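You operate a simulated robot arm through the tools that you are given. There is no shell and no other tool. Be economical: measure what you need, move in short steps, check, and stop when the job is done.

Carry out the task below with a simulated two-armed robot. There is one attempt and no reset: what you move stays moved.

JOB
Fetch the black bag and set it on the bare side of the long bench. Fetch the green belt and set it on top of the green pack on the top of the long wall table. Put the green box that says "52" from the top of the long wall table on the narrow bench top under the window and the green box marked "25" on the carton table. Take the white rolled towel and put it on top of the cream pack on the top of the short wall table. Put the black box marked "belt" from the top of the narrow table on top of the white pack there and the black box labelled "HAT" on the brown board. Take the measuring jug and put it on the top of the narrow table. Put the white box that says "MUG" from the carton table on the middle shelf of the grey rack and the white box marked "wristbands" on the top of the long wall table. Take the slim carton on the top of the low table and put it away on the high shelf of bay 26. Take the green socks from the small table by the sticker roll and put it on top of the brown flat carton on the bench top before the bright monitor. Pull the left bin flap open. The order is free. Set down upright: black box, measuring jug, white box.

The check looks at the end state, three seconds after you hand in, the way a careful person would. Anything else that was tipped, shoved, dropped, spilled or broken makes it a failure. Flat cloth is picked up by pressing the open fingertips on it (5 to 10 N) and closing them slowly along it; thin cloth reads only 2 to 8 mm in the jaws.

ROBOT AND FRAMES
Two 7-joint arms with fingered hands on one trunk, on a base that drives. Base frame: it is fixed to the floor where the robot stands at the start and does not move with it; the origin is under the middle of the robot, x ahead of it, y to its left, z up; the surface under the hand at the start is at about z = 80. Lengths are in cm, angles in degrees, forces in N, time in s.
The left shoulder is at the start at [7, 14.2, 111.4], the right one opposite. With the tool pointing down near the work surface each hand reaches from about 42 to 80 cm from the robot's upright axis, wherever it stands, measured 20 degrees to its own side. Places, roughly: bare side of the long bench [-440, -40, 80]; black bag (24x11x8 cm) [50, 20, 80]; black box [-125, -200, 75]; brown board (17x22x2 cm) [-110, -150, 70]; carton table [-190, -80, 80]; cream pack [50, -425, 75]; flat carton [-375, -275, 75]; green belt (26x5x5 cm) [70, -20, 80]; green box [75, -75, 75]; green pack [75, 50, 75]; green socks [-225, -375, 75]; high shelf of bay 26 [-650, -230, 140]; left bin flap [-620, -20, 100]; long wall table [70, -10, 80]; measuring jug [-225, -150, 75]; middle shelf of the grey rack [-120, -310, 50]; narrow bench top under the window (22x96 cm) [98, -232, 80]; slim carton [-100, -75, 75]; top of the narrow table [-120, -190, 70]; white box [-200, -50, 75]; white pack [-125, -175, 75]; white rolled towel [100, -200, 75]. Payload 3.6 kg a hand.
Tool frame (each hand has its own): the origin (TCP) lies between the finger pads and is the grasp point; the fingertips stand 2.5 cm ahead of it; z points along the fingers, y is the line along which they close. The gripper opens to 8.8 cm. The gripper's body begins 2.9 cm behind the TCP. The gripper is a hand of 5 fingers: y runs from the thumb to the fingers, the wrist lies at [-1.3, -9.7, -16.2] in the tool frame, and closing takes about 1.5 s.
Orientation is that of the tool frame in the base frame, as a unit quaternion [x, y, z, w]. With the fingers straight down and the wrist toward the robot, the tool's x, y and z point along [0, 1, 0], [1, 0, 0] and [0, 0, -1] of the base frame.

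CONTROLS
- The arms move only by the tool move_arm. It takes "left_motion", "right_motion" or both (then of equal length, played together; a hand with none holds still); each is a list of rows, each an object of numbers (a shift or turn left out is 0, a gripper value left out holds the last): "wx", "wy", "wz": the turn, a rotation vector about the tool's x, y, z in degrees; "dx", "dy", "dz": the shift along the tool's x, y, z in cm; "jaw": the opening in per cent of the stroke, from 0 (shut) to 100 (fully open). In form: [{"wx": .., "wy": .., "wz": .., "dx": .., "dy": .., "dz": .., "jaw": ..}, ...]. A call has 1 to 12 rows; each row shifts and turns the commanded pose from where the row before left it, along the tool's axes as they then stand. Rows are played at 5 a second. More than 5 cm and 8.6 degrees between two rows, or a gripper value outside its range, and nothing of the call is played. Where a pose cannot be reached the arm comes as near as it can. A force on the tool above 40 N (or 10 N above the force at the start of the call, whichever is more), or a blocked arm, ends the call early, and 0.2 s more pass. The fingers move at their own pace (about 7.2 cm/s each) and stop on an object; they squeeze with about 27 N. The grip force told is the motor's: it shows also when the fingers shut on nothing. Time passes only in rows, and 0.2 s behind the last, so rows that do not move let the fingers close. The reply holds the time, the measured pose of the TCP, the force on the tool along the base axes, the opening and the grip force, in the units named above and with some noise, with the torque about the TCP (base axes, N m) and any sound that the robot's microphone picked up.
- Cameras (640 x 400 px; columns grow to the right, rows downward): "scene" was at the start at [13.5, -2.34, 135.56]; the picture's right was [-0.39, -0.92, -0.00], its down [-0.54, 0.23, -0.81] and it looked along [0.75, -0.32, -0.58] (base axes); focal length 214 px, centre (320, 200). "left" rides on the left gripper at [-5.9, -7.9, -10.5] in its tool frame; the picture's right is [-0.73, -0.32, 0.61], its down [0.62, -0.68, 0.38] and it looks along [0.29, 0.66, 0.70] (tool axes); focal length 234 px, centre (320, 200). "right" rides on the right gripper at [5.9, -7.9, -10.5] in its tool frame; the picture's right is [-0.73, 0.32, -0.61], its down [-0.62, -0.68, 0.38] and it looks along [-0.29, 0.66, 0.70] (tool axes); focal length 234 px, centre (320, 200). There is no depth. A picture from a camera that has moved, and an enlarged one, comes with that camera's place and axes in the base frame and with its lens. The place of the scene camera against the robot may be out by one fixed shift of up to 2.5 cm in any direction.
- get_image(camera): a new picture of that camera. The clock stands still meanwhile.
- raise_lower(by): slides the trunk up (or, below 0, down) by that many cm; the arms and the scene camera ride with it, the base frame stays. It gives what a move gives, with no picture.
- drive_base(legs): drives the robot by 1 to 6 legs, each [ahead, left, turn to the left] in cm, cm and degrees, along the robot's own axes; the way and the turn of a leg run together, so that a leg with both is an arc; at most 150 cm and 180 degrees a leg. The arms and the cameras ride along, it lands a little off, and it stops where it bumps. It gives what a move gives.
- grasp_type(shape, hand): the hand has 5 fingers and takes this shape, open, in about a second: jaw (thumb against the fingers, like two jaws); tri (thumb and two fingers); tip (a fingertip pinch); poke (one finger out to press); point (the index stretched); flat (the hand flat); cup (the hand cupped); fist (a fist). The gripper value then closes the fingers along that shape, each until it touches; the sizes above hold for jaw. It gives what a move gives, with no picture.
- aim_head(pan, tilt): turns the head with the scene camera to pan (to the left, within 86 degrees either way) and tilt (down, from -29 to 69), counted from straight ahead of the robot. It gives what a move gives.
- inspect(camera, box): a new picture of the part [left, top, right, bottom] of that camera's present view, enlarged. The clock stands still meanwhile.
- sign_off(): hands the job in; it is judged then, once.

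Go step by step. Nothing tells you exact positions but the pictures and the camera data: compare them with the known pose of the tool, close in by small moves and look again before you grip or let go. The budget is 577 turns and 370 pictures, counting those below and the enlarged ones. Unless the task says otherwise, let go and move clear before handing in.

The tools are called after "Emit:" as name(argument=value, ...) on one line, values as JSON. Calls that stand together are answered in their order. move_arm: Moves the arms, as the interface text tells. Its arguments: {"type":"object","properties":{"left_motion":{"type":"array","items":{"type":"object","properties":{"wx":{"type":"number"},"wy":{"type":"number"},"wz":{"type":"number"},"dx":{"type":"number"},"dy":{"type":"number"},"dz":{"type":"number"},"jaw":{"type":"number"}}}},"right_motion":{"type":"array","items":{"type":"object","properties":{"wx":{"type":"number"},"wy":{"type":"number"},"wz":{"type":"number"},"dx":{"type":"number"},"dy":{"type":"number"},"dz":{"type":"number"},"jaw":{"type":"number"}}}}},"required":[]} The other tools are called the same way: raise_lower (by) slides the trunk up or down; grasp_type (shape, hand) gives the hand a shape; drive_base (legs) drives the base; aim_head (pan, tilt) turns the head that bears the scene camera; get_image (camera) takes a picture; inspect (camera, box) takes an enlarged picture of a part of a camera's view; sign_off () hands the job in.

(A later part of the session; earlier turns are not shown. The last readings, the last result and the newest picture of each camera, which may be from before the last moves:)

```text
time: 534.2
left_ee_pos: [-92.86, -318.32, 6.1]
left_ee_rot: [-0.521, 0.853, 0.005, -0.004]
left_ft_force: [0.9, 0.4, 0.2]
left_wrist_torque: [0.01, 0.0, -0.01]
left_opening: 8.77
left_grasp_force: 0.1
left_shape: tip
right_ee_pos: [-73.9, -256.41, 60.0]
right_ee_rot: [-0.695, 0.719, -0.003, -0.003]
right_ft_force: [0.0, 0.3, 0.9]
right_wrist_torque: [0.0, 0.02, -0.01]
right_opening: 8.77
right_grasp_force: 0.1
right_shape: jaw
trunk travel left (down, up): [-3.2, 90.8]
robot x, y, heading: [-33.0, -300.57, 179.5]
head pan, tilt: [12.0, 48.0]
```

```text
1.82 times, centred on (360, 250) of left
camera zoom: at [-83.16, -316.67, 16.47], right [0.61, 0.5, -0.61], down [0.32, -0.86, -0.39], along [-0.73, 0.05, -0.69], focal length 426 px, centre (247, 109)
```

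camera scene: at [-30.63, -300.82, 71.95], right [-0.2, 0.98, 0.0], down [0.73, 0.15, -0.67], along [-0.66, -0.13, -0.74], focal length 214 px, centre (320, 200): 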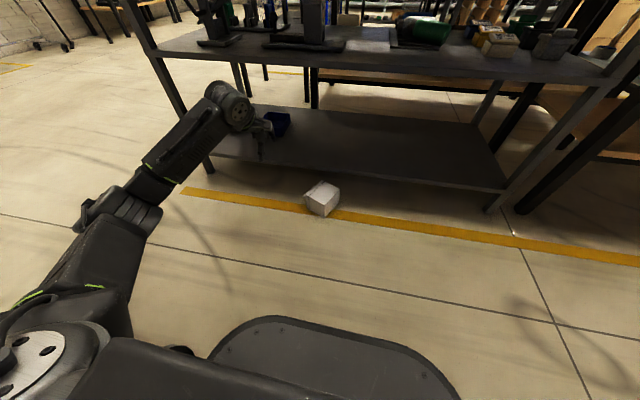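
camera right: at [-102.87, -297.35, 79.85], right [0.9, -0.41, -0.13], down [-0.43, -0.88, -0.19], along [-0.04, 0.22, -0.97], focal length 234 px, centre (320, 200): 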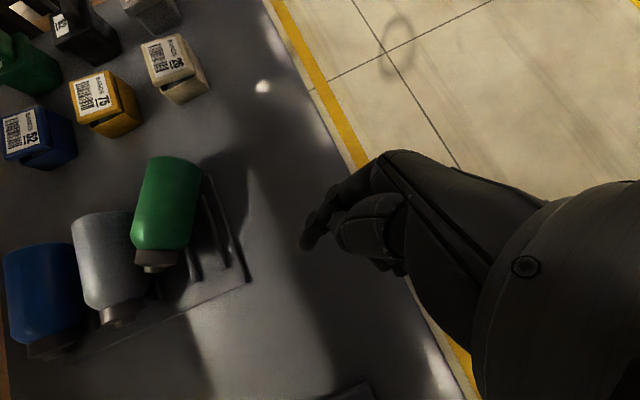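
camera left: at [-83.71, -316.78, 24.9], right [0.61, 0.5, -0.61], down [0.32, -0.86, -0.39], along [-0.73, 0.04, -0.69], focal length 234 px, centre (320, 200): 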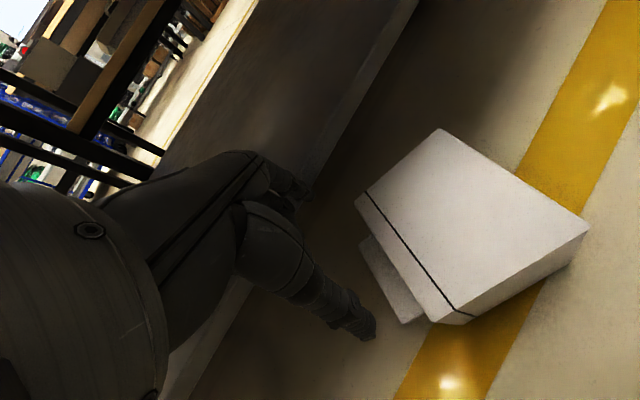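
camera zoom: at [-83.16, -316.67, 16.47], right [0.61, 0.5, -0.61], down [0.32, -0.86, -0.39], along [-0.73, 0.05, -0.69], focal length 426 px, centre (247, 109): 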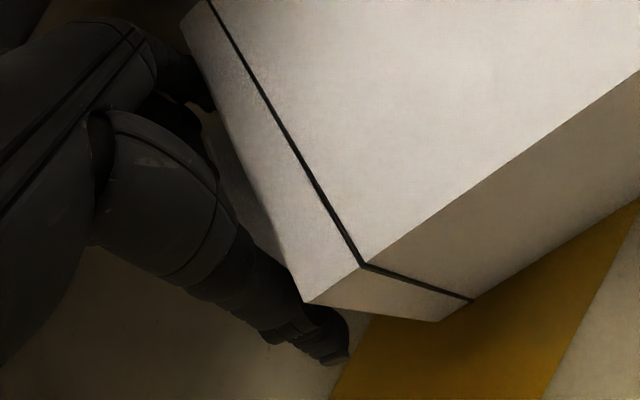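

Emit:
move_arm(left_motion=[{"dz": 0.8}, {"dz": 0.6}, {"jaw": 90}, {"jaw": 80}, {"jaw": 70}, {"jaw": 50}, {"jaw": 0}, {"jaw": 0}, {"jaw": 0}, {"jaw": 0}])

Emit:
inspect(camera="left", box=[260, 140, 460, 360])

```text
time: 536.4
left_ee_pos: [-93.06, -318.23, 4.72]
left_ee_rot: [-0.521, 0.853, 0.006, -0.005]
left_ft_force: [2.8, 0.3, 0.4]
left_wrist_torque: [-0.03, -0.17, -0.03]
left_opening: 5.81
left_grasp_force: 27.3
left_shape: tip
right_ee_pos: [-73.97, -256.47, 60.07]
right_ee_rot: [-0.695, 0.719, -0.003, -0.003]
right_ft_force: [0.2, -0.3, -0.1]
right_wrist_torque: [-0.02, 0.0, 0.04]
right_opening: 8.75
right_grasp_force: 0.1
right_shape: jaw
trunk travel left (down, up): [-3.2, 90.8]
robot x, y, heading: [-33.19, -300.35, 179.3]
head pan, tilt: [12.0, 48.0]
```

```text
1.82 times, centred on (360, 250) of left
camera zoom: at [-83.18, -316.6, 15.05], right [0.61, 0.5, -0.61], down [0.32, -0.86, -0.39], along [-0.73, 0.05, -0.69], focal length 426 px, centre (247, 109)
```

zoom: 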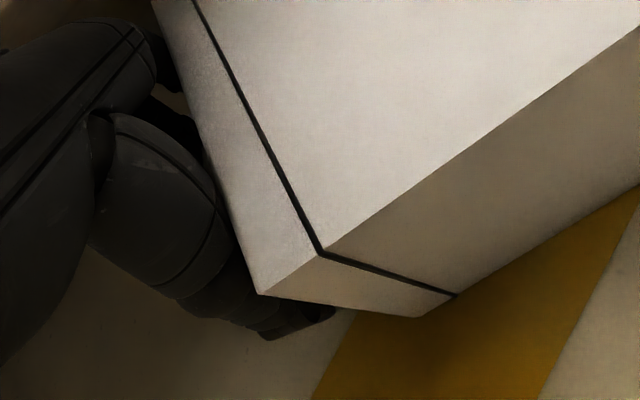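

It grips at 5.8. I lift slowly and watch.

Emit:
move_arm(left_motion=[{"dz": -1}, {"dz": -1}, {"dz": -1}, {"dz": -1}])

Emit:
get_image(camera="left")

Emit:
inspect(camera="scene", box=[250, 150, 370, 240])

```text
time: 537.4
left_ee_pos: [-92.87, -318.25, 8.76]
left_ee_rot: [-0.522, 0.853, 0.005, -0.004]
left_ft_force: [0.2, 0.3, -3.1]
left_wrist_torque: [-0.13, 0.07, -0.02]
left_opening: 5.81
left_grasp_force: 26.7
left_shape: tip
right_ee_pos: [-73.98, -256.37, 60.0]
right_ee_rot: [-0.695, 0.719, -0.004, -0.004]
right_ft_force: [-0.5, 0.0, 0.6]
right_wrist_torque: [0.02, 0.0, 0.04]
right_opening: 8.78
right_grasp_force: 0.0
right_shape: jaw
trunk travel left (down, up): [-3.2, 90.8]
robot x, y, heading: [-33.62, -300.31, 179.3]
head pan, tilt: [12.0, 48.0]
```

```text
136 pictures are left
camera left: at [-83.15, -316.67, 19.09], right [0.61, 0.5, -0.61], down [0.32, -0.86, -0.39], along [-0.73, 0.04, -0.69], focal length 234 px, centre (320, 200)
```

left: 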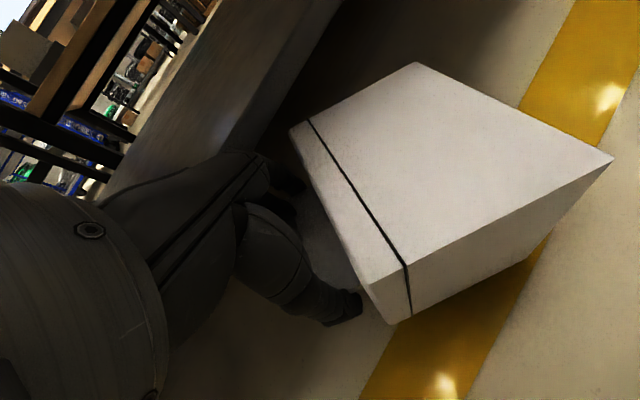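

```text
4.44 times, centred on (310, 195) of scene
camera zoom: at [-45.74, -300.68, 71.94], right [-0.2, 0.98, 0.0], down [0.73, 0.15, -0.67], along [-0.66, -0.13, -0.74], focal length 953 px, centre (364, 222)
```

zoom: 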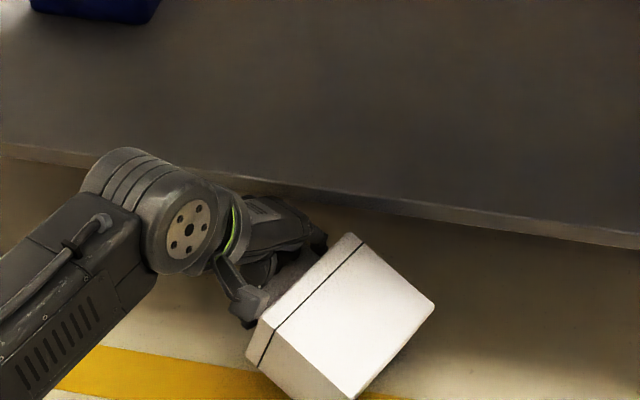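

The lid side lifts and the box pivots. I continue lifting while moving toward its base side.

Emit:
move_arm(left_motion=[{"dz": -0.9, "dx": -0.9}, {"dz": -0.9, "dx": -0.9}, {"dz": -0.7, "dx": -1}, {"dz": -0.5, "dx": -1}])

Emit:
get_image(camera="left")

Emit:
inspect(camera="scene", box=[250, 150, 390, 255])

```text
time: 538.4
left_ee_pos: [-91.02, -314.89, 11.89]
left_ee_rot: [-0.522, 0.853, 0.005, -0.004]
left_ft_force: [-1.1, -0.4, -4.6]
left_wrist_torque: [-0.16, 0.07, 0.02]
left_opening: 5.81
left_grasp_force: 26.7
left_shape: tip
right_ee_pos: [-74.04, -256.4, 59.99]
right_ee_rot: [-0.695, 0.719, -0.003, -0.004]
right_ft_force: [-0.4, 0.9, -0.2]
right_wrist_torque: [-0.03, -0.01, 0.0]
right_opening: 8.74
right_grasp_force: 0.1
right_shape: jaw
trunk travel left (down, up): [-3.2, 90.8]
robot x, y, heading: [-33.28, -300.04, 179.3]
head pan, tilt: [12.0, 48.0]
```

```text
134 pictures are left
camera left: at [-81.35, -313.3, 22.07], right [0.61, 0.5, -0.61], down [0.32, -0.86, -0.39], along [-0.73, 0.04, -0.69], focal length 234 px, centre (320, 200)
```

left: 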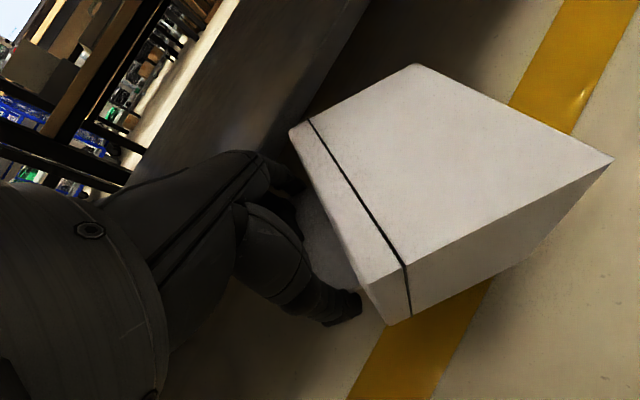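

```text
3.81 times, centred on (320, 202) of scene
camera zoom: at [-45.74, -300.67, 71.94], right [-0.2, 0.98, 0.0], down [0.73, 0.15, -0.67], along [-0.66, -0.13, -0.74], focal length 817 px, centre (320, 190)
```

zoom: 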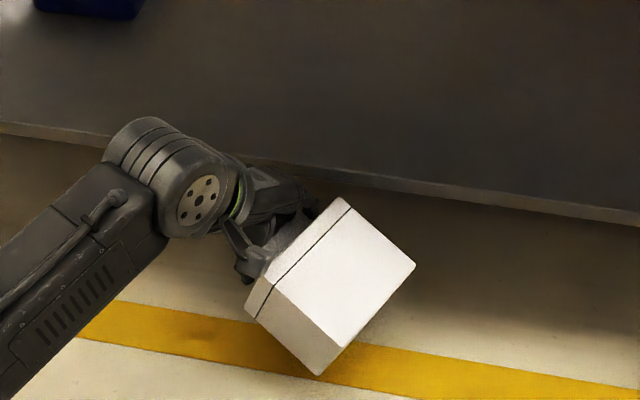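

The box is held firmly off the floor. I raise it and rotate the hand about the pinch axis to bring the lid up.

Emit:
raise_lower(by=30)

Emit:
drive_base(legs=[[-20, 0, 0]])

Emit:
move_arm(left_motion=[{"wy": 5}, {"wy": 5}, {"wy": 5}, {"wy": 5}, {"wy": 5}, {"wy": 5}, {"wy": 5}, {"wy": 5}, {"wy": 5}, {"wy": 5}])

Emit:
get_image(camera="scene")

```text
time: 541.4
left_ee_pos: [-91.12, -314.93, 41.73]
left_ee_rot: [-0.522, 0.853, 0.006, -0.004]
left_ft_force: [-0.4, 0.5, -2.2]
left_wrist_torque: [-0.17, 0.03, 0.0]
left_opening: 5.81
left_grasp_force: 27.3
left_shape: tip
right_ee_pos: [-73.9, -256.47, 89.97]
right_ee_rot: [-0.695, 0.719, -0.003, -0.004]
right_ft_force: [0.5, 0.0, 0.2]
right_wrist_torque: [0.0, -0.01, -0.03]
right_opening: 8.77
right_grasp_force: 0.1
right_shape: jaw
trunk travel left (down, up): [-33.2, 60.8]
robot x, y, heading: [-33.2, -300.09, 179.5]
head pan, tilt: [12.0, 48.0]
```

```text
time: 543.0
left_ee_pos: [-71.13, -315.06, 41.79]
left_ee_rot: [-0.521, 0.854, 0.005, -0.004]
left_ft_force: [0.0, -0.6, -3.1]
left_wrist_torque: [-0.16, 0.1, 0.0]
left_opening: 5.82
left_grasp_force: 27.1
left_shape: tip
right_ee_pos: [-53.87, -256.6, 90.04]
right_ee_rot: [-0.695, 0.719, -0.004, -0.004]
right_ft_force: [0.2, 0.3, 0.4]
right_wrist_torque: [0.02, 0.07, 0.02]
right_opening: 8.79
right_grasp_force: 0.0
right_shape: jaw
trunk travel left (down, up): [-33.2, 60.8]
robot x, y, heading: [-13.07, -300.48, 179.5]
head pan, tilt: [12.0, 48.0]
```

```text
time: 545.2
left_ee_pos: [-71.13, -315.04, 41.75]
left_ee_rot: [-0.475, 0.772, -0.215, -0.365]
left_ft_force: [-0.7, -0.4, -2.6]
left_wrist_torque: [-0.04, 0.02, 0.0]
left_opening: 5.75
left_grasp_force: 27.0
left_shape: tip
right_ee_pos: [-53.82, -256.54, 90.13]
right_ee_rot: [-0.694, 0.72, -0.003, -0.003]
right_ft_force: [0.5, 0.4, 0.2]
right_wrist_torque: [-0.02, -0.03, 0.01]
right_opening: 8.75
right_grasp_force: 0.1
right_shape: jaw
trunk travel left (down, up): [-33.2, 60.8]
robot x, y, heading: [-13.16, -300.51, 179.3]
head pan, tilt: [12.0, 48.0]
```

```text
132 pictures are left
camera scene: at [-25.76, -300.87, 101.94], right [-0.2, 0.98, 0.0], down [0.73, 0.15, -0.67], along [-0.66, -0.13, -0.74], focal length 214 px, centre (320, 200)
```

scene: 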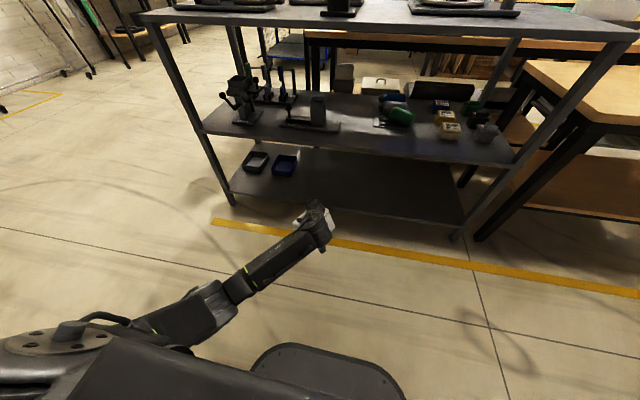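

Torque about the grip has nearly vanished, so the box is near upright. 15° more, then look.

Emit:
move_arm(left_motion=[{"wy": 5}, {"wy": 5}, {"wy": 5}])

Emit:
inspect(camera="scene", box=[240, 170, 400, 290])

Emit:
get_image(camera="left")

```text
time: 546.0
left_ee_pos: [-71.19, -315.07, 41.79]
left_ee_rot: [-0.442, 0.718, -0.276, -0.462]
left_ft_force: [-0.3, -0.5, -4.0]
left_wrist_torque: [0.0, -0.03, -0.03]
left_opening: 5.7
left_grasp_force: 26.9
left_shape: tip
right_ee_pos: [-53.86, -256.58, 89.99]
right_ee_rot: [-0.694, 0.72, -0.004, -0.004]
right_ft_force: [-0.8, 0.2, 0.2]
right_wrist_torque: [-0.03, -0.01, -0.05]
right_opening: 8.77
right_grasp_force: 0.1
right_shape: jaw
trunk travel left (down, up): [-33.2, 60.8]
robot x, y, heading: [-13.28, -300.33, 179.4]
head pan, tilt: [12.0, 48.0]
```

```text
3.33 times, centred on (320, 230) of scene
camera zoom: at [-25.76, -300.87, 101.94], right [-0.2, 0.98, 0.0], down [0.73, 0.15, -0.67], along [-0.66, -0.13, -0.74], focal length 715 px, centre (320, 100)
```

zoom: 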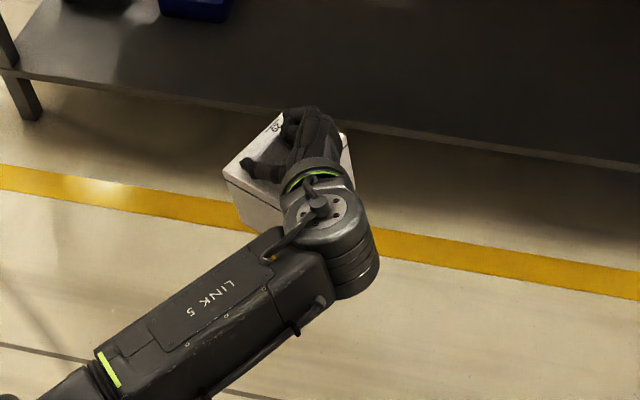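

```text
130 pictures are left
camera left: at [-58.71, -307.97, 40.66], right [0.16, -0.36, -0.92], down [0.33, -0.86, 0.4], along [-0.93, -0.37, -0.02], focal length 234 px, centre (320, 200)
```

left: 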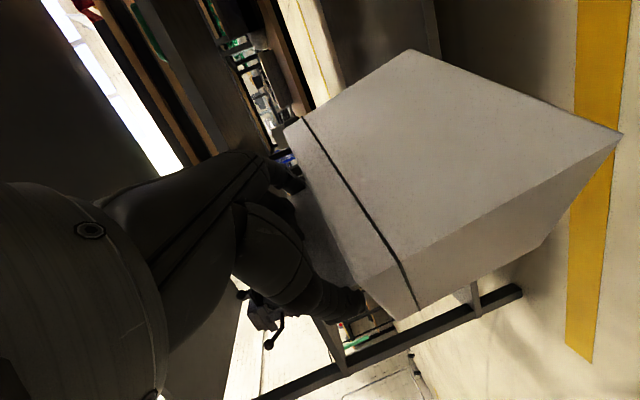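

The box is upright with the lid on top. I yaw the hand so it points into the shelf (long side parallel to the shelf edge).

Emit:
move_arm(left_motion=[{"wx": -4.7, "wz": 2.2}, {"wx": -4.7, "wz": 2.2}, {"wx": -4.7, "wz": 2.2}, {"wx": -4.7, "wz": 2.2}, {"wx": -4.7, "wz": 2.2}, {"wx": -4.7, "wz": 2.2}, {"wx": -4.7, "wz": 2.2}, {"wx": -4.7, "wz": 2.2}, {"wx": -4.7, "wz": 2.2}, {"wx": -4.7, "wz": 2.2}, {"wx": -4.7, "wz": 2.2}, {"wx": -4.7, "wz": 2.2}])

Emit:
inspect(camera="scene", box=[200, 130, 420, 290])

```text
time: 548.6
left_ee_pos: [-71.18, -315.1, 41.79]
left_ee_rot: [-0.004, 0.84, 0.0, -0.543]
left_ft_force: [-0.1, 0.3, -3.8]
left_wrist_torque: [-0.03, 0.02, 0.01]
left_opening: 5.62
left_grasp_force: 27.5
left_shape: tip
right_ee_pos: [-53.95, -256.53, 90.03]
right_ee_rot: [-0.694, 0.72, -0.004, -0.004]
right_ft_force: [0.1, 0.5, -0.1]
right_wrist_torque: [0.04, -0.01, -0.01]
right_opening: 8.77
right_grasp_force: 0.0
right_shape: jaw
trunk travel left (down, up): [-33.2, 60.8]
robot x, y, heading: [-13.35, -300.34, 179.5]
head pan, tilt: [12.0, 48.0]
```

```text
2.50 times, centred on (310, 210) of scene
camera zoom: at [-25.76, -300.88, 101.94], right [-0.2, 0.98, 0.0], down [0.73, 0.15, -0.67], along [-0.66, -0.13, -0.74], focal length 536 px, centre (345, 175)
```

zoom: 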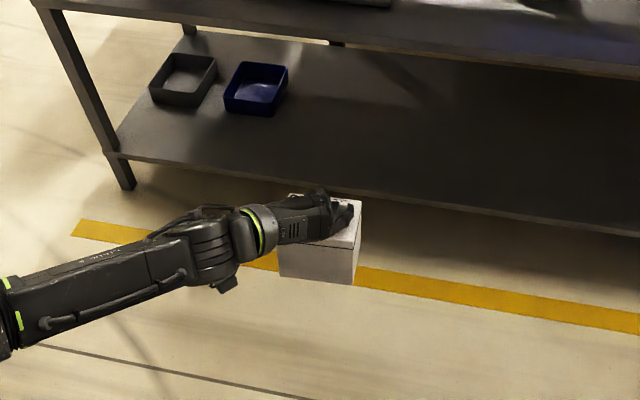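

Good posture. Raise to entry height, strafe to y≈-298 and go in.

Emit:
raise_lower(by=24)

Emit:
drive_base(legs=[[0, -17, 0], [22, 0, 0.3]])

Emit:
aim_head(pan=5, tilt=45)

Emit:
get_image(camera="scene")

Emit:
get_image(camera="left")

```text
time: 551.1
left_ee_pos: [-71.1, -315.12, 65.81]
left_ee_rot: [-0.004, 0.841, -0.001, -0.541]
left_ft_force: [-0.3, -0.3, -2.2]
left_wrist_torque: [0.01, 0.04, 0.02]
left_opening: 5.6
left_grasp_force: 26.9
left_shape: tip
right_ee_pos: [-54.05, -256.71, 114.02]
right_ee_rot: [-0.695, 0.719, -0.003, -0.004]
right_ft_force: [0.0, 0.7, -0.1]
right_wrist_torque: [-0.02, 0.01, 0.01]
right_opening: 8.77
right_grasp_force: 0.1
right_shape: jaw
trunk travel left (down, up): [-57.2, 36.8]
robot x, y, heading: [-13.44, -300.68, 179.4]
head pan, tilt: [12.0, 48.0]
```

```text
time: 553.8
left_ee_pos: [-93.06, -298.2, 65.77]
left_ee_rot: [-0.006, 0.84, -0.002, -0.542]
left_ft_force: [-0.5, 0.3, -2.5]
left_wrist_torque: [-0.03, 0.04, 0.0]
left_opening: 5.59
left_grasp_force: 27.1
left_shape: tip
right_ee_pos: [-76.04, -239.59, 113.98]
right_ee_rot: [-0.696, 0.718, -0.004, -0.004]
right_ft_force: [0.3, 0.6, 0.9]
right_wrist_torque: [0.02, -0.02, -0.01]
right_opening: 8.75
right_grasp_force: 0.0
right_shape: jaw
trunk travel left (down, up): [-57.2, 36.8]
robot x, y, heading: [-35.31, -283.35, 179.4]
head pan, tilt: [12.0, 48.0]
```

```text
time: 554.5
left_ee_pos: [-93.0, -298.15, 65.76]
left_ee_rot: [-0.006, 0.84, -0.002, -0.542]
left_ft_force: [-0.6, -0.9, -2.9]
left_wrist_torque: [0.01, 0.02, 0.0]
left_opening: 5.59
left_grasp_force: 27.0
left_shape: tip
right_ee_pos: [-75.91, -239.59, 114.07]
right_ee_rot: [-0.696, 0.718, -0.004, -0.004]
right_ft_force: [-0.2, -0.1, -0.5]
right_wrist_torque: [-0.03, 0.05, -0.03]
right_opening: 8.75
right_grasp_force: 0.0
right_shape: jaw
trunk travel left (down, up): [-57.2, 36.8]
robot x, y, heading: [-35.14, -283.63, 179.9]
head pan, tilt: [5.0, 45.0]
```

```text
128 pictures are left
camera scene: at [-48.03, -282.89, 126.36], right [-0.08, 1.0, 0.0], down [0.71, 0.06, -0.71], along [-0.7, -0.06, -0.71], focal length 214 px, centre (320, 200)
```

scene: 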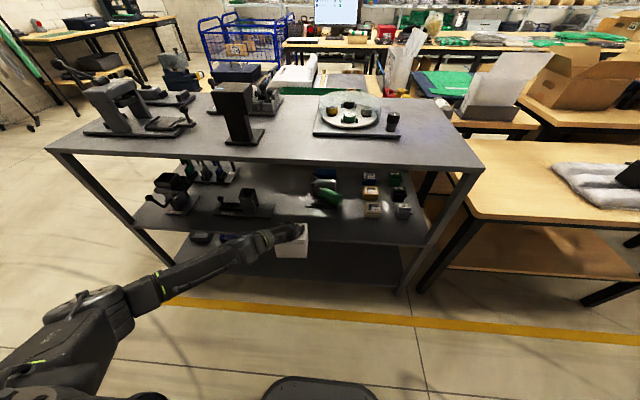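

```text
127 pictures are left
camera left: at [-80.97, -305.88, 64.63], right [-0.25, -0.32, -0.91], down [-0.6, -0.69, 0.41], along [-0.76, 0.65, -0.02], focal length 234 px, centre (320, 200)
```

left: 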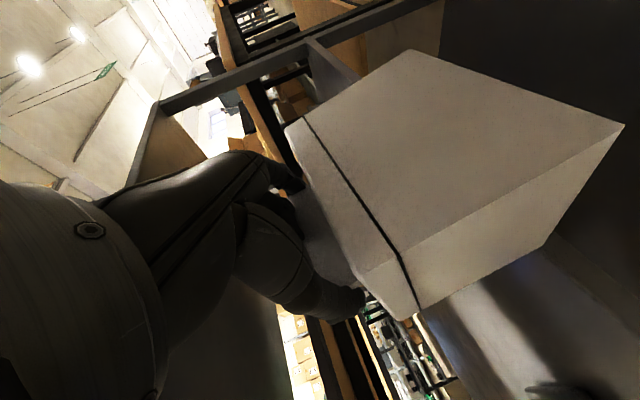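

Emit:
inspect(camera="scene", box=[200, 170, 380, 280])

```text
3.56 times, centred on (290, 225) of scene
camera zoom: at [-48.03, -282.89, 126.36], right [-0.08, 1.0, 0.0], down [0.71, 0.06, -0.71], along [-0.7, -0.06, -0.71], focal length 763 px, centre (427, 111)
```

zoom: 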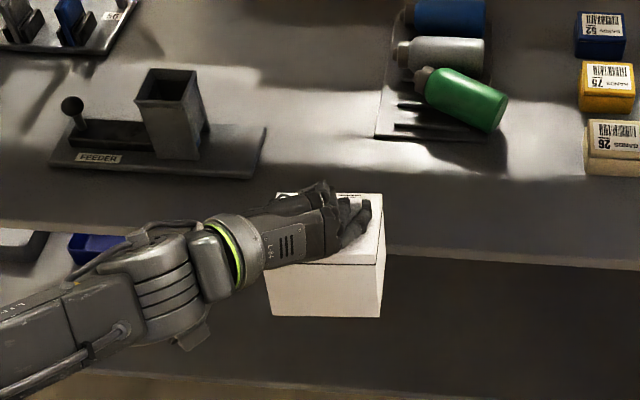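

Clear corridor. Go in 15.5 cm and lower.

Emit:
drive_base(legs=[[15.5, 0, 0]])

Emit:
raise_lower(by=-2.5)

Emit:
inspect(camera="scene", box=[200, 150, 380, 260])

```text
time: 555.9
left_ee_pos: [-108.43, -297.98, 65.85]
left_ee_rot: [-0.006, 0.841, -0.002, -0.541]
left_ft_force: [0.0, 0.4, -3.4]
left_wrist_torque: [0.0, 0.04, -0.02]
left_opening: 5.6
left_grasp_force: 27.3
left_shape: tip
right_ee_pos: [-91.31, -239.37, 114.08]
right_ee_rot: [-0.695, 0.719, -0.003, -0.004]
right_ft_force: [0.6, 0.1, -0.1]
right_wrist_torque: [0.02, 0.02, 0.02]
right_opening: 8.81
right_grasp_force: 0.0
right_shape: jaw
trunk travel left (down, up): [-57.2, 36.8]
robot x, y, heading: [-50.66, -283.06, 179.4]
head pan, tilt: [5.0, 45.0]
```

```text
time: 556.6
left_ee_pos: [-108.33, -297.95, 63.46]
left_ee_rot: [-0.005, 0.839, 0.0, -0.543]
left_ft_force: [1.3, -0.9, 6.6]
left_wrist_torque: [0.07, 0.08, -0.02]
left_opening: 5.59
left_grasp_force: 27.0
left_shape: tip
right_ee_pos: [-91.01, -239.46, 111.61]
right_ee_rot: [-0.696, 0.718, -0.004, -0.005]
right_ft_force: [-0.9, -0.5, -0.2]
right_wrist_torque: [0.03, -0.01, -0.03]
right_opening: 8.77
right_grasp_force: 0.0
right_shape: jaw
trunk travel left (down, up): [-54.7, 39.3]
robot x, y, heading: [-50.46, -282.94, 179.5]
head pan, tilt: [5.0, 45.0]
```

```text
3.56 times, centred on (290, 205) of scene
camera zoom: at [-63.18, -282.73, 123.9], right [-0.08, 1.0, 0.0], down [0.7, 0.06, -0.71], along [-0.71, -0.06, -0.71], focal length 763 px, centre (427, 182)
```

zoom: 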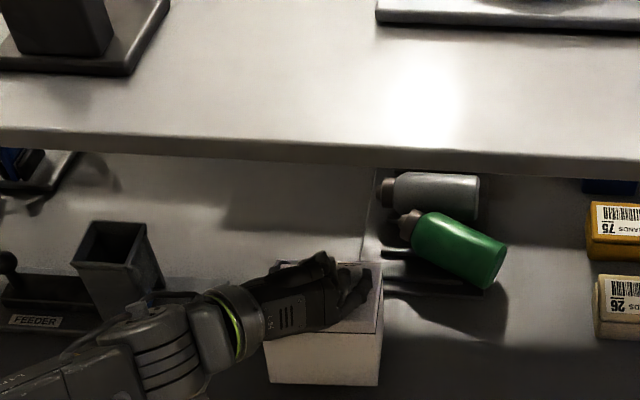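

Emit:
raise_lower(by=-0.4)

Emit:
move_arm(left_motion=[{"jaw": 65}, {"jaw": 75}, {"jaw": 85}, {"jaw": 100}, {"jaw": 100}, {"jaw": 100}])

Emit:
inspect(camera="scene", box=[200, 150, 380, 260])

Emit:
get_image(camera="left")

```text
time: 557.1
left_ee_pos: [-108.28, -297.99, 63.28]
left_ee_rot: [-0.005, 0.839, -0.001, -0.544]
left_ft_force: [4.5, -2.4, 18.1]
left_wrist_torque: [0.25, 0.14, -0.02]
left_opening: 5.6
left_grasp_force: 26.8
left_shape: tip
right_ee_pos: [-90.91, -239.34, 111.3]
right_ee_rot: [-0.695, 0.719, -0.002, -0.005]
right_ft_force: [-0.1, -0.7, 0.0]
right_wrist_torque: [0.01, -0.01, -0.02]
right_opening: 8.78
right_grasp_force: 0.0
right_shape: jaw
trunk travel left (down, up): [-54.3, 39.7]
robot x, y, heading: [-50.64, -283.47, 179.6]
head pan, tilt: [5.0, 45.0]
```

```text
time: 558.5
left_ee_pos: [-108.34, -297.89, 62.78]
left_ee_rot: [-0.005, 0.84, -0.002, -0.542]
left_ft_force: [1.6, 1.6, 4.3]
left_wrist_torque: [0.09, 0.05, -0.02]
left_opening: 8.81
left_grasp_force: 0.1
left_shape: tip
right_ee_pos: [-91.12, -239.39, 111.23]
right_ee_rot: [-0.695, 0.719, -0.003, -0.005]
right_ft_force: [0.3, 0.7, 0.1]
right_wrist_torque: [-0.01, 0.0, -0.02]
right_opening: 8.76
right_grasp_force: 0.1
right_shape: jaw
trunk travel left (down, up): [-54.3, 39.7]
robot x, y, heading: [-50.42, -283.48, 180.0]
head pan, tilt: [5.0, 45.0]
```

```text
3.56 times, centred on (290, 205) of scene
camera zoom: at [-63.26, -282.69, 123.48], right [-0.08, 1.0, 0.0], down [0.7, 0.06, -0.71], along [-0.71, -0.06, -0.71], focal length 763 px, centre (427, 182)
```

zoom: 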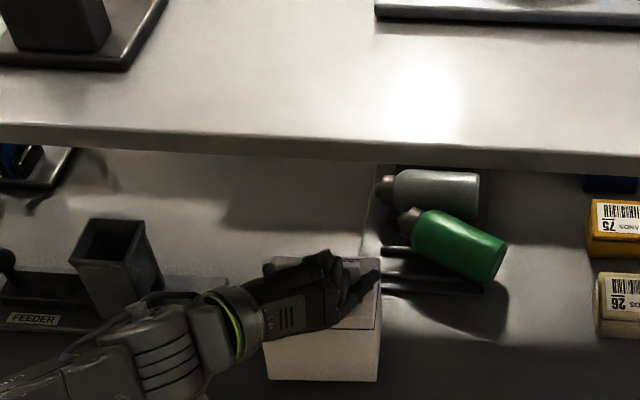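

```text
123 pictures are left
camera left: at [-96.3, -305.67, 61.79], right [-0.25, -0.32, -0.91], down [-0.6, -0.69, 0.41], along [-0.76, 0.65, -0.02], focal length 234 px, centre (320, 200)
```

left: 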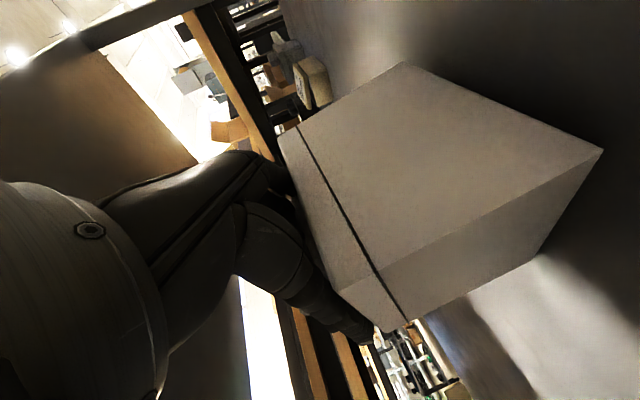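

Emit:
raise_lower(by=1)

Emit:
raise_lower(by=5)

Emit:
drive_base(legs=[[-35, 0, 0]])

Emit:
aim_head(pan=5, tilt=35)

Emit:
inspect(camera="scene", box=[180, 130, 420, 310])

```text
time: 559.1
left_ee_pos: [-108.41, -297.89, 63.85]
left_ee_rot: [-0.006, 0.84, -0.002, -0.542]
left_ft_force: [0.2, 0.0, -1.4]
left_wrist_torque: [0.03, -0.02, 0.02]
left_opening: 8.8
left_grasp_force: 0.1
left_shape: tip
right_ee_pos: [-91.09, -239.48, 112.14]
right_ee_rot: [-0.695, 0.719, -0.003, -0.005]
right_ft_force: [0.5, -0.1, 0.1]
right_wrist_torque: [0.01, 0.0, 0.01]
right_opening: 8.79
right_grasp_force: 0.1
right_shape: jaw
trunk travel left (down, up): [-55.3, 38.7]
robot x, y, heading: [-50.83, -283.15, 179.3]
head pan, tilt: [5.0, 45.0]
```

```text
time: 560.0
left_ee_pos: [-108.37, -297.94, 68.78]
left_ee_rot: [-0.006, 0.84, -0.001, -0.542]
left_ft_force: [0.7, -0.8, -1.0]
left_wrist_torque: [0.0, 0.01, -0.01]
left_opening: 8.8
left_grasp_force: 0.0
left_shape: tip
right_ee_pos: [-91.09, -239.35, 117.2]
right_ee_rot: [-0.695, 0.719, -0.003, -0.004]
right_ft_force: [-0.2, 0.5, 0.2]
right_wrist_torque: [-0.01, 0.01, 0.0]
right_opening: 8.79
right_grasp_force: 0.1
right_shape: jaw
trunk travel left (down, up): [-60.3, 33.7]
robot x, y, heading: [-50.92, -283.34, 179.2]
head pan, tilt: [5.0, 45.0]
```

```text
time: 562.3
left_ee_pos: [-73.54, -298.2, 68.92]
left_ee_rot: [-0.004, 0.84, -0.002, -0.542]
left_ft_force: [0.7, -1.2, -0.1]
left_wrist_torque: [-0.01, 0.02, 0.01]
left_opening: 8.82
left_grasp_force: 0.0
left_shape: tip
right_ee_pos: [-56.25, -239.67, 117.13]
right_ee_rot: [-0.695, 0.719, -0.004, -0.005]
right_ft_force: [0.2, 0.1, 0.0]
right_wrist_torque: [0.01, 0.03, -0.01]
right_opening: 8.77
right_grasp_force: 0.0
right_shape: jaw
trunk travel left (down, up): [-60.3, 33.7]
robot x, y, heading: [-15.61, -283.85, 179.5]
head pan, tilt: [5.0, 45.0]
```

```text
time: 563.0
left_ee_pos: [-73.55, -298.1, 68.91]
left_ee_rot: [-0.004, 0.84, -0.001, -0.542]
left_ft_force: [-0.4, -0.3, 0.4]
left_wrist_torque: [-0.02, 0.01, 0.01]
left_opening: 8.81
left_grasp_force: 0.1
left_shape: tip
right_ee_pos: [-56.25, -239.83, 117.13]
right_ee_rot: [-0.694, 0.72, -0.003, -0.004]
right_ft_force: [0.0, -0.4, -0.8]
right_wrist_torque: [0.0, -0.02, 0.04]
right_opening: 8.78
right_grasp_force: 0.1
right_shape: jaw
trunk travel left (down, up): [-60.3, 33.7]
robot x, y, heading: [-15.92, -283.68, 179.6]
head pan, tilt: [5.0, 35.0]
```

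```text
2.22 times, centred on (300, 220) of scene
camera zoom: at [-29.24, -283.09, 130.94], right [-0.08, 1.0, 0.0], down [0.57, 0.04, -0.82], along [-0.82, -0.06, -0.57], focal length 477 px, centre (364, 156)
```

zoom: 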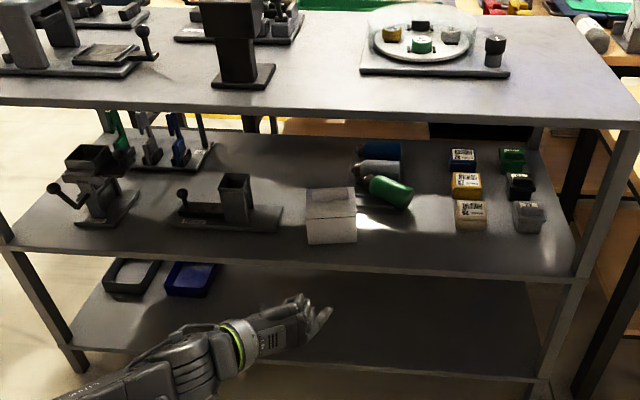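

MUG stands upright on the middle shelf. The green bobbin looks turned compared to earlier; I inspect.

Emit:
inspect(camera="scene", box=[320, 185, 400, 245])

```text
6.67 times, centred on (360, 215) of scene
camera zoom: at [-29.24, -283.09, 130.94], right [-0.08, 1.0, 0.0], down [0.57, 0.04, -0.82], along [-0.82, -0.06, -0.57], focal length 1430 px, centre (53, 100)
```

zoom: 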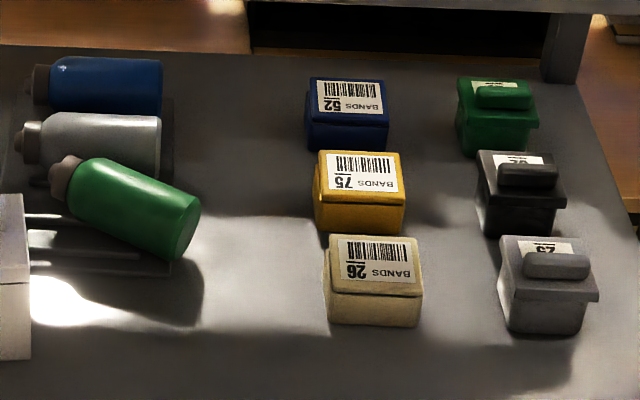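

I did turn the green bobbin during the first attempt; I'll put it back on its rails. I set the left hand to jaw with a 30° pitched, 38° yawed orientation to grip its right end.

Emit:
grasp_type(shape="jaw", hand="left")

Emit:
move_arm(left_motion=[{"wx": 0.44, "wy": -4.65, "wz": -5.94}, {"wx": 0.44, "wy": -4.65, "wz": -5.94}, {"wx": 0.44, "wy": -4.65, "wz": -5.94}, {"wx": 0.44, "wy": -4.65, "wz": -5.94}, {"wx": 0.44, "wy": -4.65, "wz": -5.94}, {"wx": 0.44, "wy": -4.65, "wz": -5.94}, {"wx": 0.44, "wy": -4.65, "wz": -5.94}, {"wx": 0.44, "wy": -4.65, "wz": -5.94}, {"wx": 0.44, "wy": -4.65, "wz": -5.94}, {"wx": 0.44, "wy": -4.65, "wz": -5.94}])

Emit:
get_image(camera="left")

```text
time: 563.9
left_ee_pos: [-73.63, -298.23, 69.03]
left_ee_rot: [-0.006, 0.84, 0.0, -0.543]
left_ft_force: [-0.5, 1.0, 0.1]
left_wrist_torque: [0.0, 0.0, 0.01]
left_opening: 8.8
left_grasp_force: 0.0
left_shape: jaw
right_ee_pos: [-56.36, -239.73, 117.1]
right_ee_rot: [-0.695, 0.719, -0.004, -0.003]
right_ft_force: [0.0, 0.9, -0.5]
right_wrist_torque: [-0.03, -0.03, 0.01]
right_opening: 8.76
right_grasp_force: 0.1
right_shape: jaw
trunk travel left (down, up): [-60.3, 33.7]
robot x, y, heading: [-15.78, -283.45, 179.6]
head pan, tilt: [5.0, 35.0]
```

```text
time: 566.1
left_ee_pos: [-73.56, -298.18, 68.87]
left_ee_rot: [-0.429, 0.865, 0.233, -0.112]
left_ft_force: [-0.1, 0.1, -0.1]
left_wrist_torque: [0.02, 0.03, -0.05]
left_opening: 8.77
left_grasp_force: 0.1
left_shape: jaw
right_ee_pos: [-56.33, -239.69, 117.16]
right_ee_rot: [-0.695, 0.719, -0.003, -0.004]
right_ft_force: [-0.1, 0.0, 0.5]
right_wrist_torque: [-0.03, 0.04, -0.03]
right_opening: 8.77
right_grasp_force: 0.1
right_shape: jaw
trunk travel left (down, up): [-60.3, 33.7]
robot x, y, heading: [-15.8, -283.64, 179.6]
head pan, tilt: [5.0, 35.0]
```

```text
120 pictures are left
camera left: at [-60.52, -300.88, 74.01], right [0.43, 0.59, -0.68], down [-0.06, -0.73, -0.68], along [-0.9, 0.33, -0.28], focal length 234 px, centre (320, 200)
```

left: 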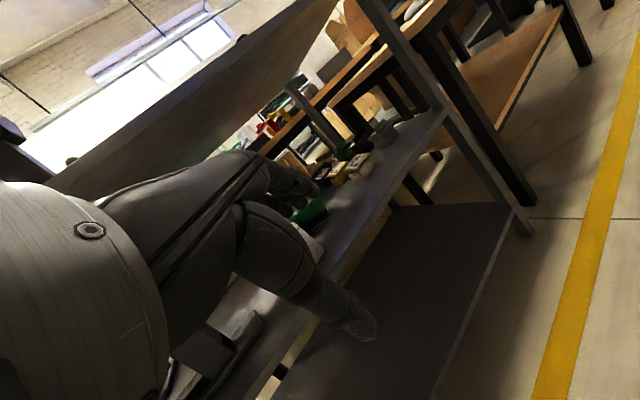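

Emit:
drive_base(legs=[[0, -17, 0]])

Emit:
raise_lower(by=-2)

Emit:
drive_base(legs=[[36, 0, 0]])

Emit:
get_image(camera="left")

Emit:
get_image(camera="scene")

```text
time: 567.6
left_ee_pos: [-73.54, -281.23, 68.75]
left_ee_rot: [-0.428, 0.866, 0.233, -0.112]
left_ft_force: [-0.3, 0.3, -0.5]
left_wrist_torque: [0.02, 0.01, 0.04]
left_opening: 8.81
left_grasp_force: 0.2
left_shape: jaw
right_ee_pos: [-56.26, -222.54, 117.14]
right_ee_rot: [-0.695, 0.719, -0.003, -0.003]
right_ft_force: [-0.6, 0.4, 0.1]
right_wrist_torque: [-0.02, 0.0, -0.02]
right_opening: 8.76
right_grasp_force: 0.1
right_shape: jaw
trunk travel left (down, up): [-60.3, 33.7]
robot x, y, heading: [-15.53, -266.32, 179.1]
head pan, tilt: [5.0, 35.0]
```

```text
time: 568.3
left_ee_pos: [-73.37, -281.17, 67.01]
left_ee_rot: [-0.427, 0.866, 0.233, -0.112]
left_ft_force: [-0.1, 0.4, -0.5]
left_wrist_torque: [0.01, -0.03, 0.01]
left_opening: 8.78
left_grasp_force: 0.1
left_shape: jaw
right_ee_pos: [-56.13, -222.63, 115.13]
right_ee_rot: [-0.695, 0.719, -0.004, -0.004]
right_ft_force: [0.9, 0.6, -0.5]
right_wrist_torque: [-0.03, -0.01, 0.02]
right_opening: 8.79
right_grasp_force: 0.0
right_shape: jaw
trunk travel left (down, up): [-58.3, 35.7]
robot x, y, heading: [-15.36, -266.8, 179.3]
head pan, tilt: [5.0, 35.0]
```

```text
time: 570.6
left_ee_pos: [-109.39, -280.59, 66.81]
left_ee_rot: [-0.429, 0.866, 0.233, -0.113]
left_ft_force: [0.7, -0.2, -0.1]
left_wrist_torque: [0.04, 0.0, 0.02]
left_opening: 8.79
left_grasp_force: 0.1
left_shape: jaw
right_ee_pos: [-92.1, -222.11, 115.09]
right_ee_rot: [-0.695, 0.719, -0.003, -0.003]
right_ft_force: [0.5, 0.4, -1.0]
right_wrist_torque: [0.0, -0.03, -0.02]
right_opening: 8.78
right_grasp_force: 0.1
right_shape: jaw
trunk travel left (down, up): [-58.3, 35.7]
robot x, y, heading: [-51.5, -266.24, 179.6]
head pan, tilt: [5.0, 35.0]
```

```text
119 pictures are left
camera left: at [-96.33, -283.41, 71.98], right [0.43, 0.59, -0.68], down [-0.06, -0.74, -0.67], along [-0.9, 0.33, -0.28], focal length 234 px, centre (320, 200)
```

left: 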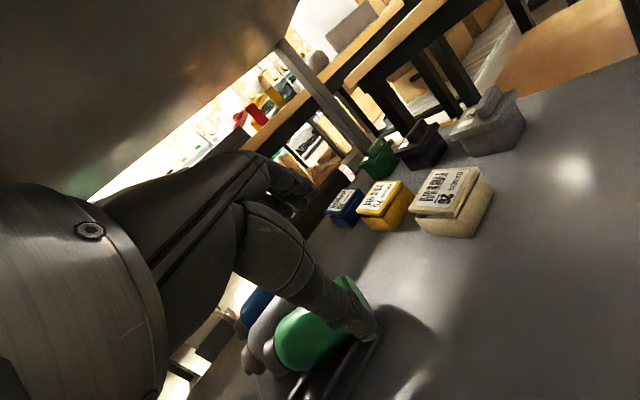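

```text
118 pictures are left
camera scene: at [-65.07, -265.63, 128.94], right [-0.08, 1.0, 0.0], down [0.57, 0.04, -0.82], along [-0.82, -0.06, -0.57], focal length 214 px, centre (320, 200)
```

scene: 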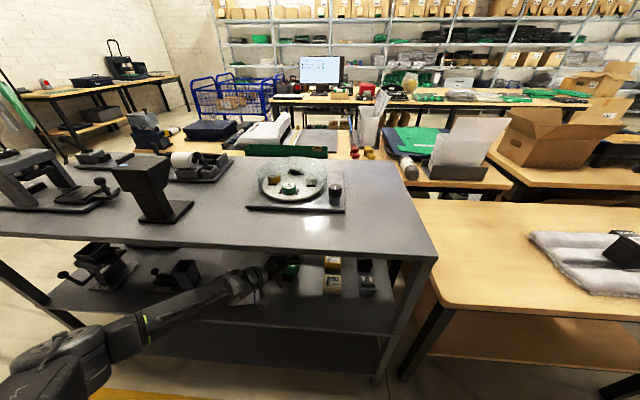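

Emit:
move_arm(left_motion=[{"dx": 3, "dy": 0.5, "dz": 0.5}, {"dx": 3, "dy": 0.5, "dz": 0.9}, {"dx": 2.9, "dy": 0.4, "dz": 1}])

Emit:
get_image(camera="left")

```text
time: 571.4
left_ee_pos: [-116.77, -286.41, 65.59]
left_ee_rot: [-0.429, 0.866, 0.232, -0.113]
left_ft_force: [-1.0, -0.3, -0.3]
left_wrist_torque: [0.01, 0.0, -0.01]
left_opening: 8.79
left_grasp_force: 0.0
left_shape: jaw
right_ee_pos: [-92.3, -222.31, 115.17]
right_ee_rot: [-0.695, 0.719, -0.003, -0.003]
right_ft_force: [0.6, -0.3, -0.4]
right_wrist_torque: [0.01, -0.02, 0.0]
right_opening: 8.78
right_grasp_force: 0.0
right_shape: jaw
trunk travel left (down, up): [-58.3, 35.7]
robot x, y, heading: [-51.48, -266.43, 179.3]
head pan, tilt: [5.0, 35.0]
```

```text
117 pictures are left
camera left: at [-103.72, -289.11, 70.67], right [0.43, 0.59, -0.68], down [-0.06, -0.74, -0.67], along [-0.9, 0.33, -0.28], focal length 234 px, centre (320, 200)
```

left: 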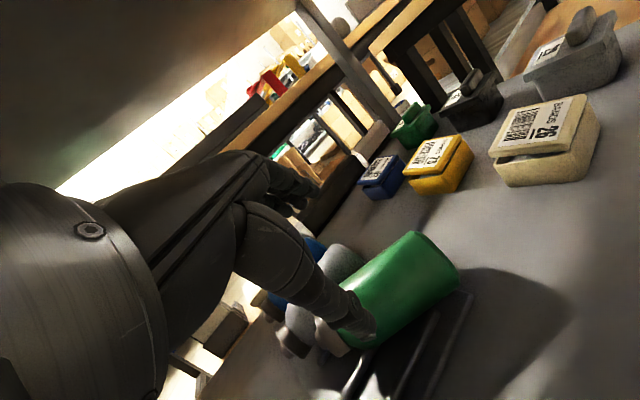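

Emit:
move_arm(left_motion=[{"wy": 3.25, "wz": -5.65}, {"wy": 3.25, "wz": -5.65}, {"dx": -2, "dy": -1.95, "dz": 0.85}])

Emit:
get_image(camera="left")

```text
time: 572.2
left_ee_pos: [-114.68, -285.15, 63.84]
left_ee_rot: [-0.524, 0.812, 0.217, -0.137]
left_ft_force: [0.4, -0.1, 0.0]
left_wrist_torque: [0.03, 0.03, -0.01]
left_opening: 8.78
left_grasp_force: 0.0
left_shape: jaw
right_ee_pos: [-92.14, -222.17, 115.14]
right_ee_rot: [-0.695, 0.719, -0.003, -0.004]
right_ft_force: [0.8, 0.4, -0.3]
right_wrist_torque: [-0.02, -0.01, 0.01]
right_opening: 8.76
right_grasp_force: 0.1
right_shape: jaw
trunk travel left (down, up): [-58.3, 35.7]
robot x, y, heading: [-51.26, -266.17, 179.4]
head pan, tilt: [5.0, 35.0]
```

```text
116 pictures are left
camera left: at [-101.38, -284.75, 68.94], right [0.28, 0.67, -0.68], down [0.11, -0.73, -0.67], along [-0.95, 0.11, -0.28], focal length 234 px, centre (320, 200)
```

left: 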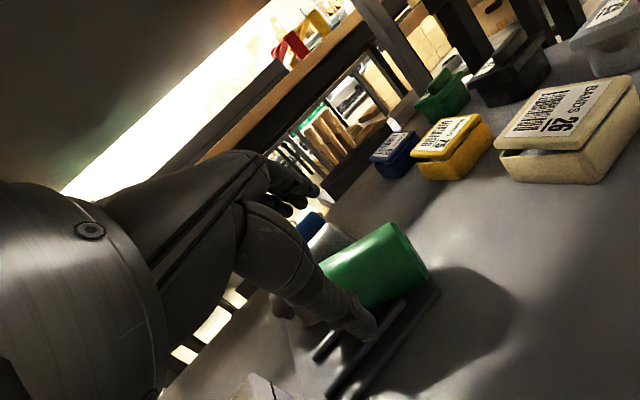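

Emit:
move_arm(left_motion=[{"dz": 3}, {"dz": 2.5}])

Emit:
inspect(camera="left", box=[220, 130, 480, 380])

```text
time: 572.8
left_ee_pos: [-117.28, -283.92, 58.92]
left_ee_rot: [-0.523, 0.812, 0.218, -0.136]
left_ft_force: [0.1, -0.8, -0.3]
left_wrist_torque: [0.03, 0.01, 0.0]
left_opening: 8.79
left_grasp_force: 0.0
left_shape: jaw
right_ee_pos: [-92.19, -222.16, 115.16]
right_ee_rot: [-0.695, 0.719, -0.003, -0.004]
right_ft_force: [-0.1, -0.5, 0.2]
right_wrist_torque: [0.0, 0.02, 0.03]
right_opening: 8.77
right_grasp_force: 0.0
right_shape: jaw
trunk travel left (down, up): [-58.3, 35.7]
robot x, y, heading: [-51.47, -266.17, 179.2]
head pan, tilt: [5.0, 35.0]
```

```text
1.60 times, centred on (350, 255) of left
camera zoom: at [-103.9, -283.51, 64.08], right [0.28, 0.67, -0.68], down [0.11, -0.73, -0.67], along [-0.95, 0.12, -0.28], focal length 375 px, centre (272, 112)
```

zoom: 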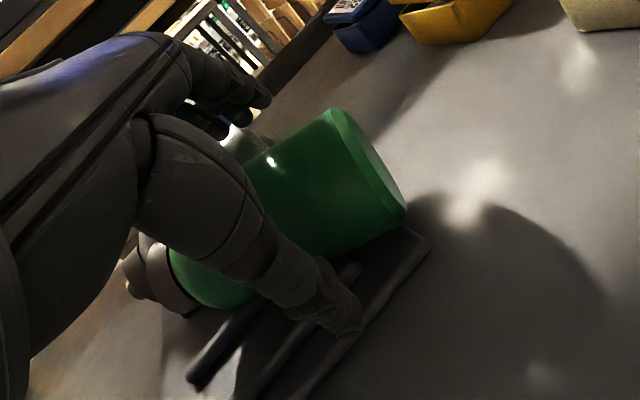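

Emit:
move_arm(left_motion=[{"dz": 1.5}, {"dz": 1.5}])

Emit:
move_arm(left_motion=[{"jaw": 85}, {"jaw": 75}, {"jaw": 65}, {"jaw": 50}, {"jaw": 0}, {"jaw": 0}, {"jaw": 0}, {"jaw": 0}])

Emit:
inspect(camera="left", box=[220, 130, 480, 380])

```text
time: 573.4
left_ee_pos: [-118.45, -283.11, 56.78]
left_ee_rot: [-0.523, 0.812, 0.219, -0.139]
left_ft_force: [2.2, -0.1, 11.6]
left_wrist_torque: [-0.22, -0.53, -0.01]
left_opening: 8.79
left_grasp_force: 0.2
left_shape: jaw
right_ee_pos: [-91.77, -222.07, 115.2]
right_ee_rot: [-0.695, 0.719, -0.004, -0.006]
right_ft_force: [-0.1, 0.0, 0.2]
right_wrist_torque: [-0.06, 0.01, 0.0]
right_opening: 8.77
right_grasp_force: 0.1
right_shape: jaw
trunk travel left (down, up): [-58.3, 35.7]
robot x, y, heading: [-51.51, -266.07, 179.3]
head pan, tilt: [5.0, 35.0]
```

```text
time: 575.2
left_ee_pos: [-118.48, -283.13, 56.45]
left_ee_rot: [-0.523, 0.812, 0.218, -0.138]
left_ft_force: [-0.7, 0.0, 0.2]
left_wrist_torque: [-0.04, 0.03, 0.01]
left_opening: 4.03
left_grasp_force: 27.0
left_shape: jaw
right_ee_pos: [-91.99, -222.07, 115.05]
right_ee_rot: [-0.695, 0.719, -0.003, -0.005]
right_ft_force: [-0.1, 0.5, 0.9]
right_wrist_torque: [-0.05, -0.03, 0.02]
right_opening: 8.8
right_grasp_force: 0.1
right_shape: jaw
trunk travel left (down, up): [-58.3, 35.7]
robot x, y, heading: [-51.6, -265.93, 179.4]
head pan, tilt: [5.0, 35.0]
```

```text
1.60 times, centred on (350, 255) of left
camera zoom: at [-105.12, -282.77, 61.63], right [0.28, 0.67, -0.69], down [0.11, -0.73, -0.67], along [-0.95, 0.12, -0.28], focal length 375 px, centre (272, 112)
```

zoom: 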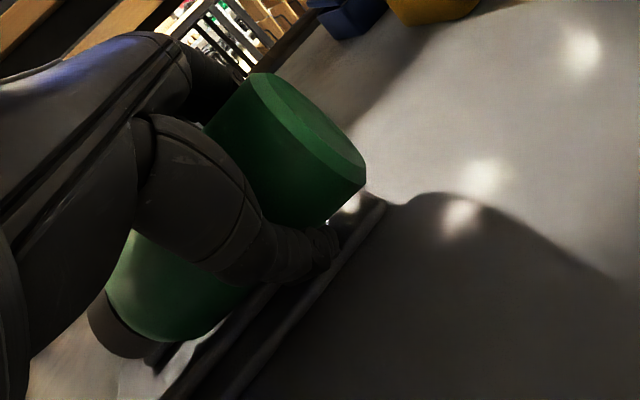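

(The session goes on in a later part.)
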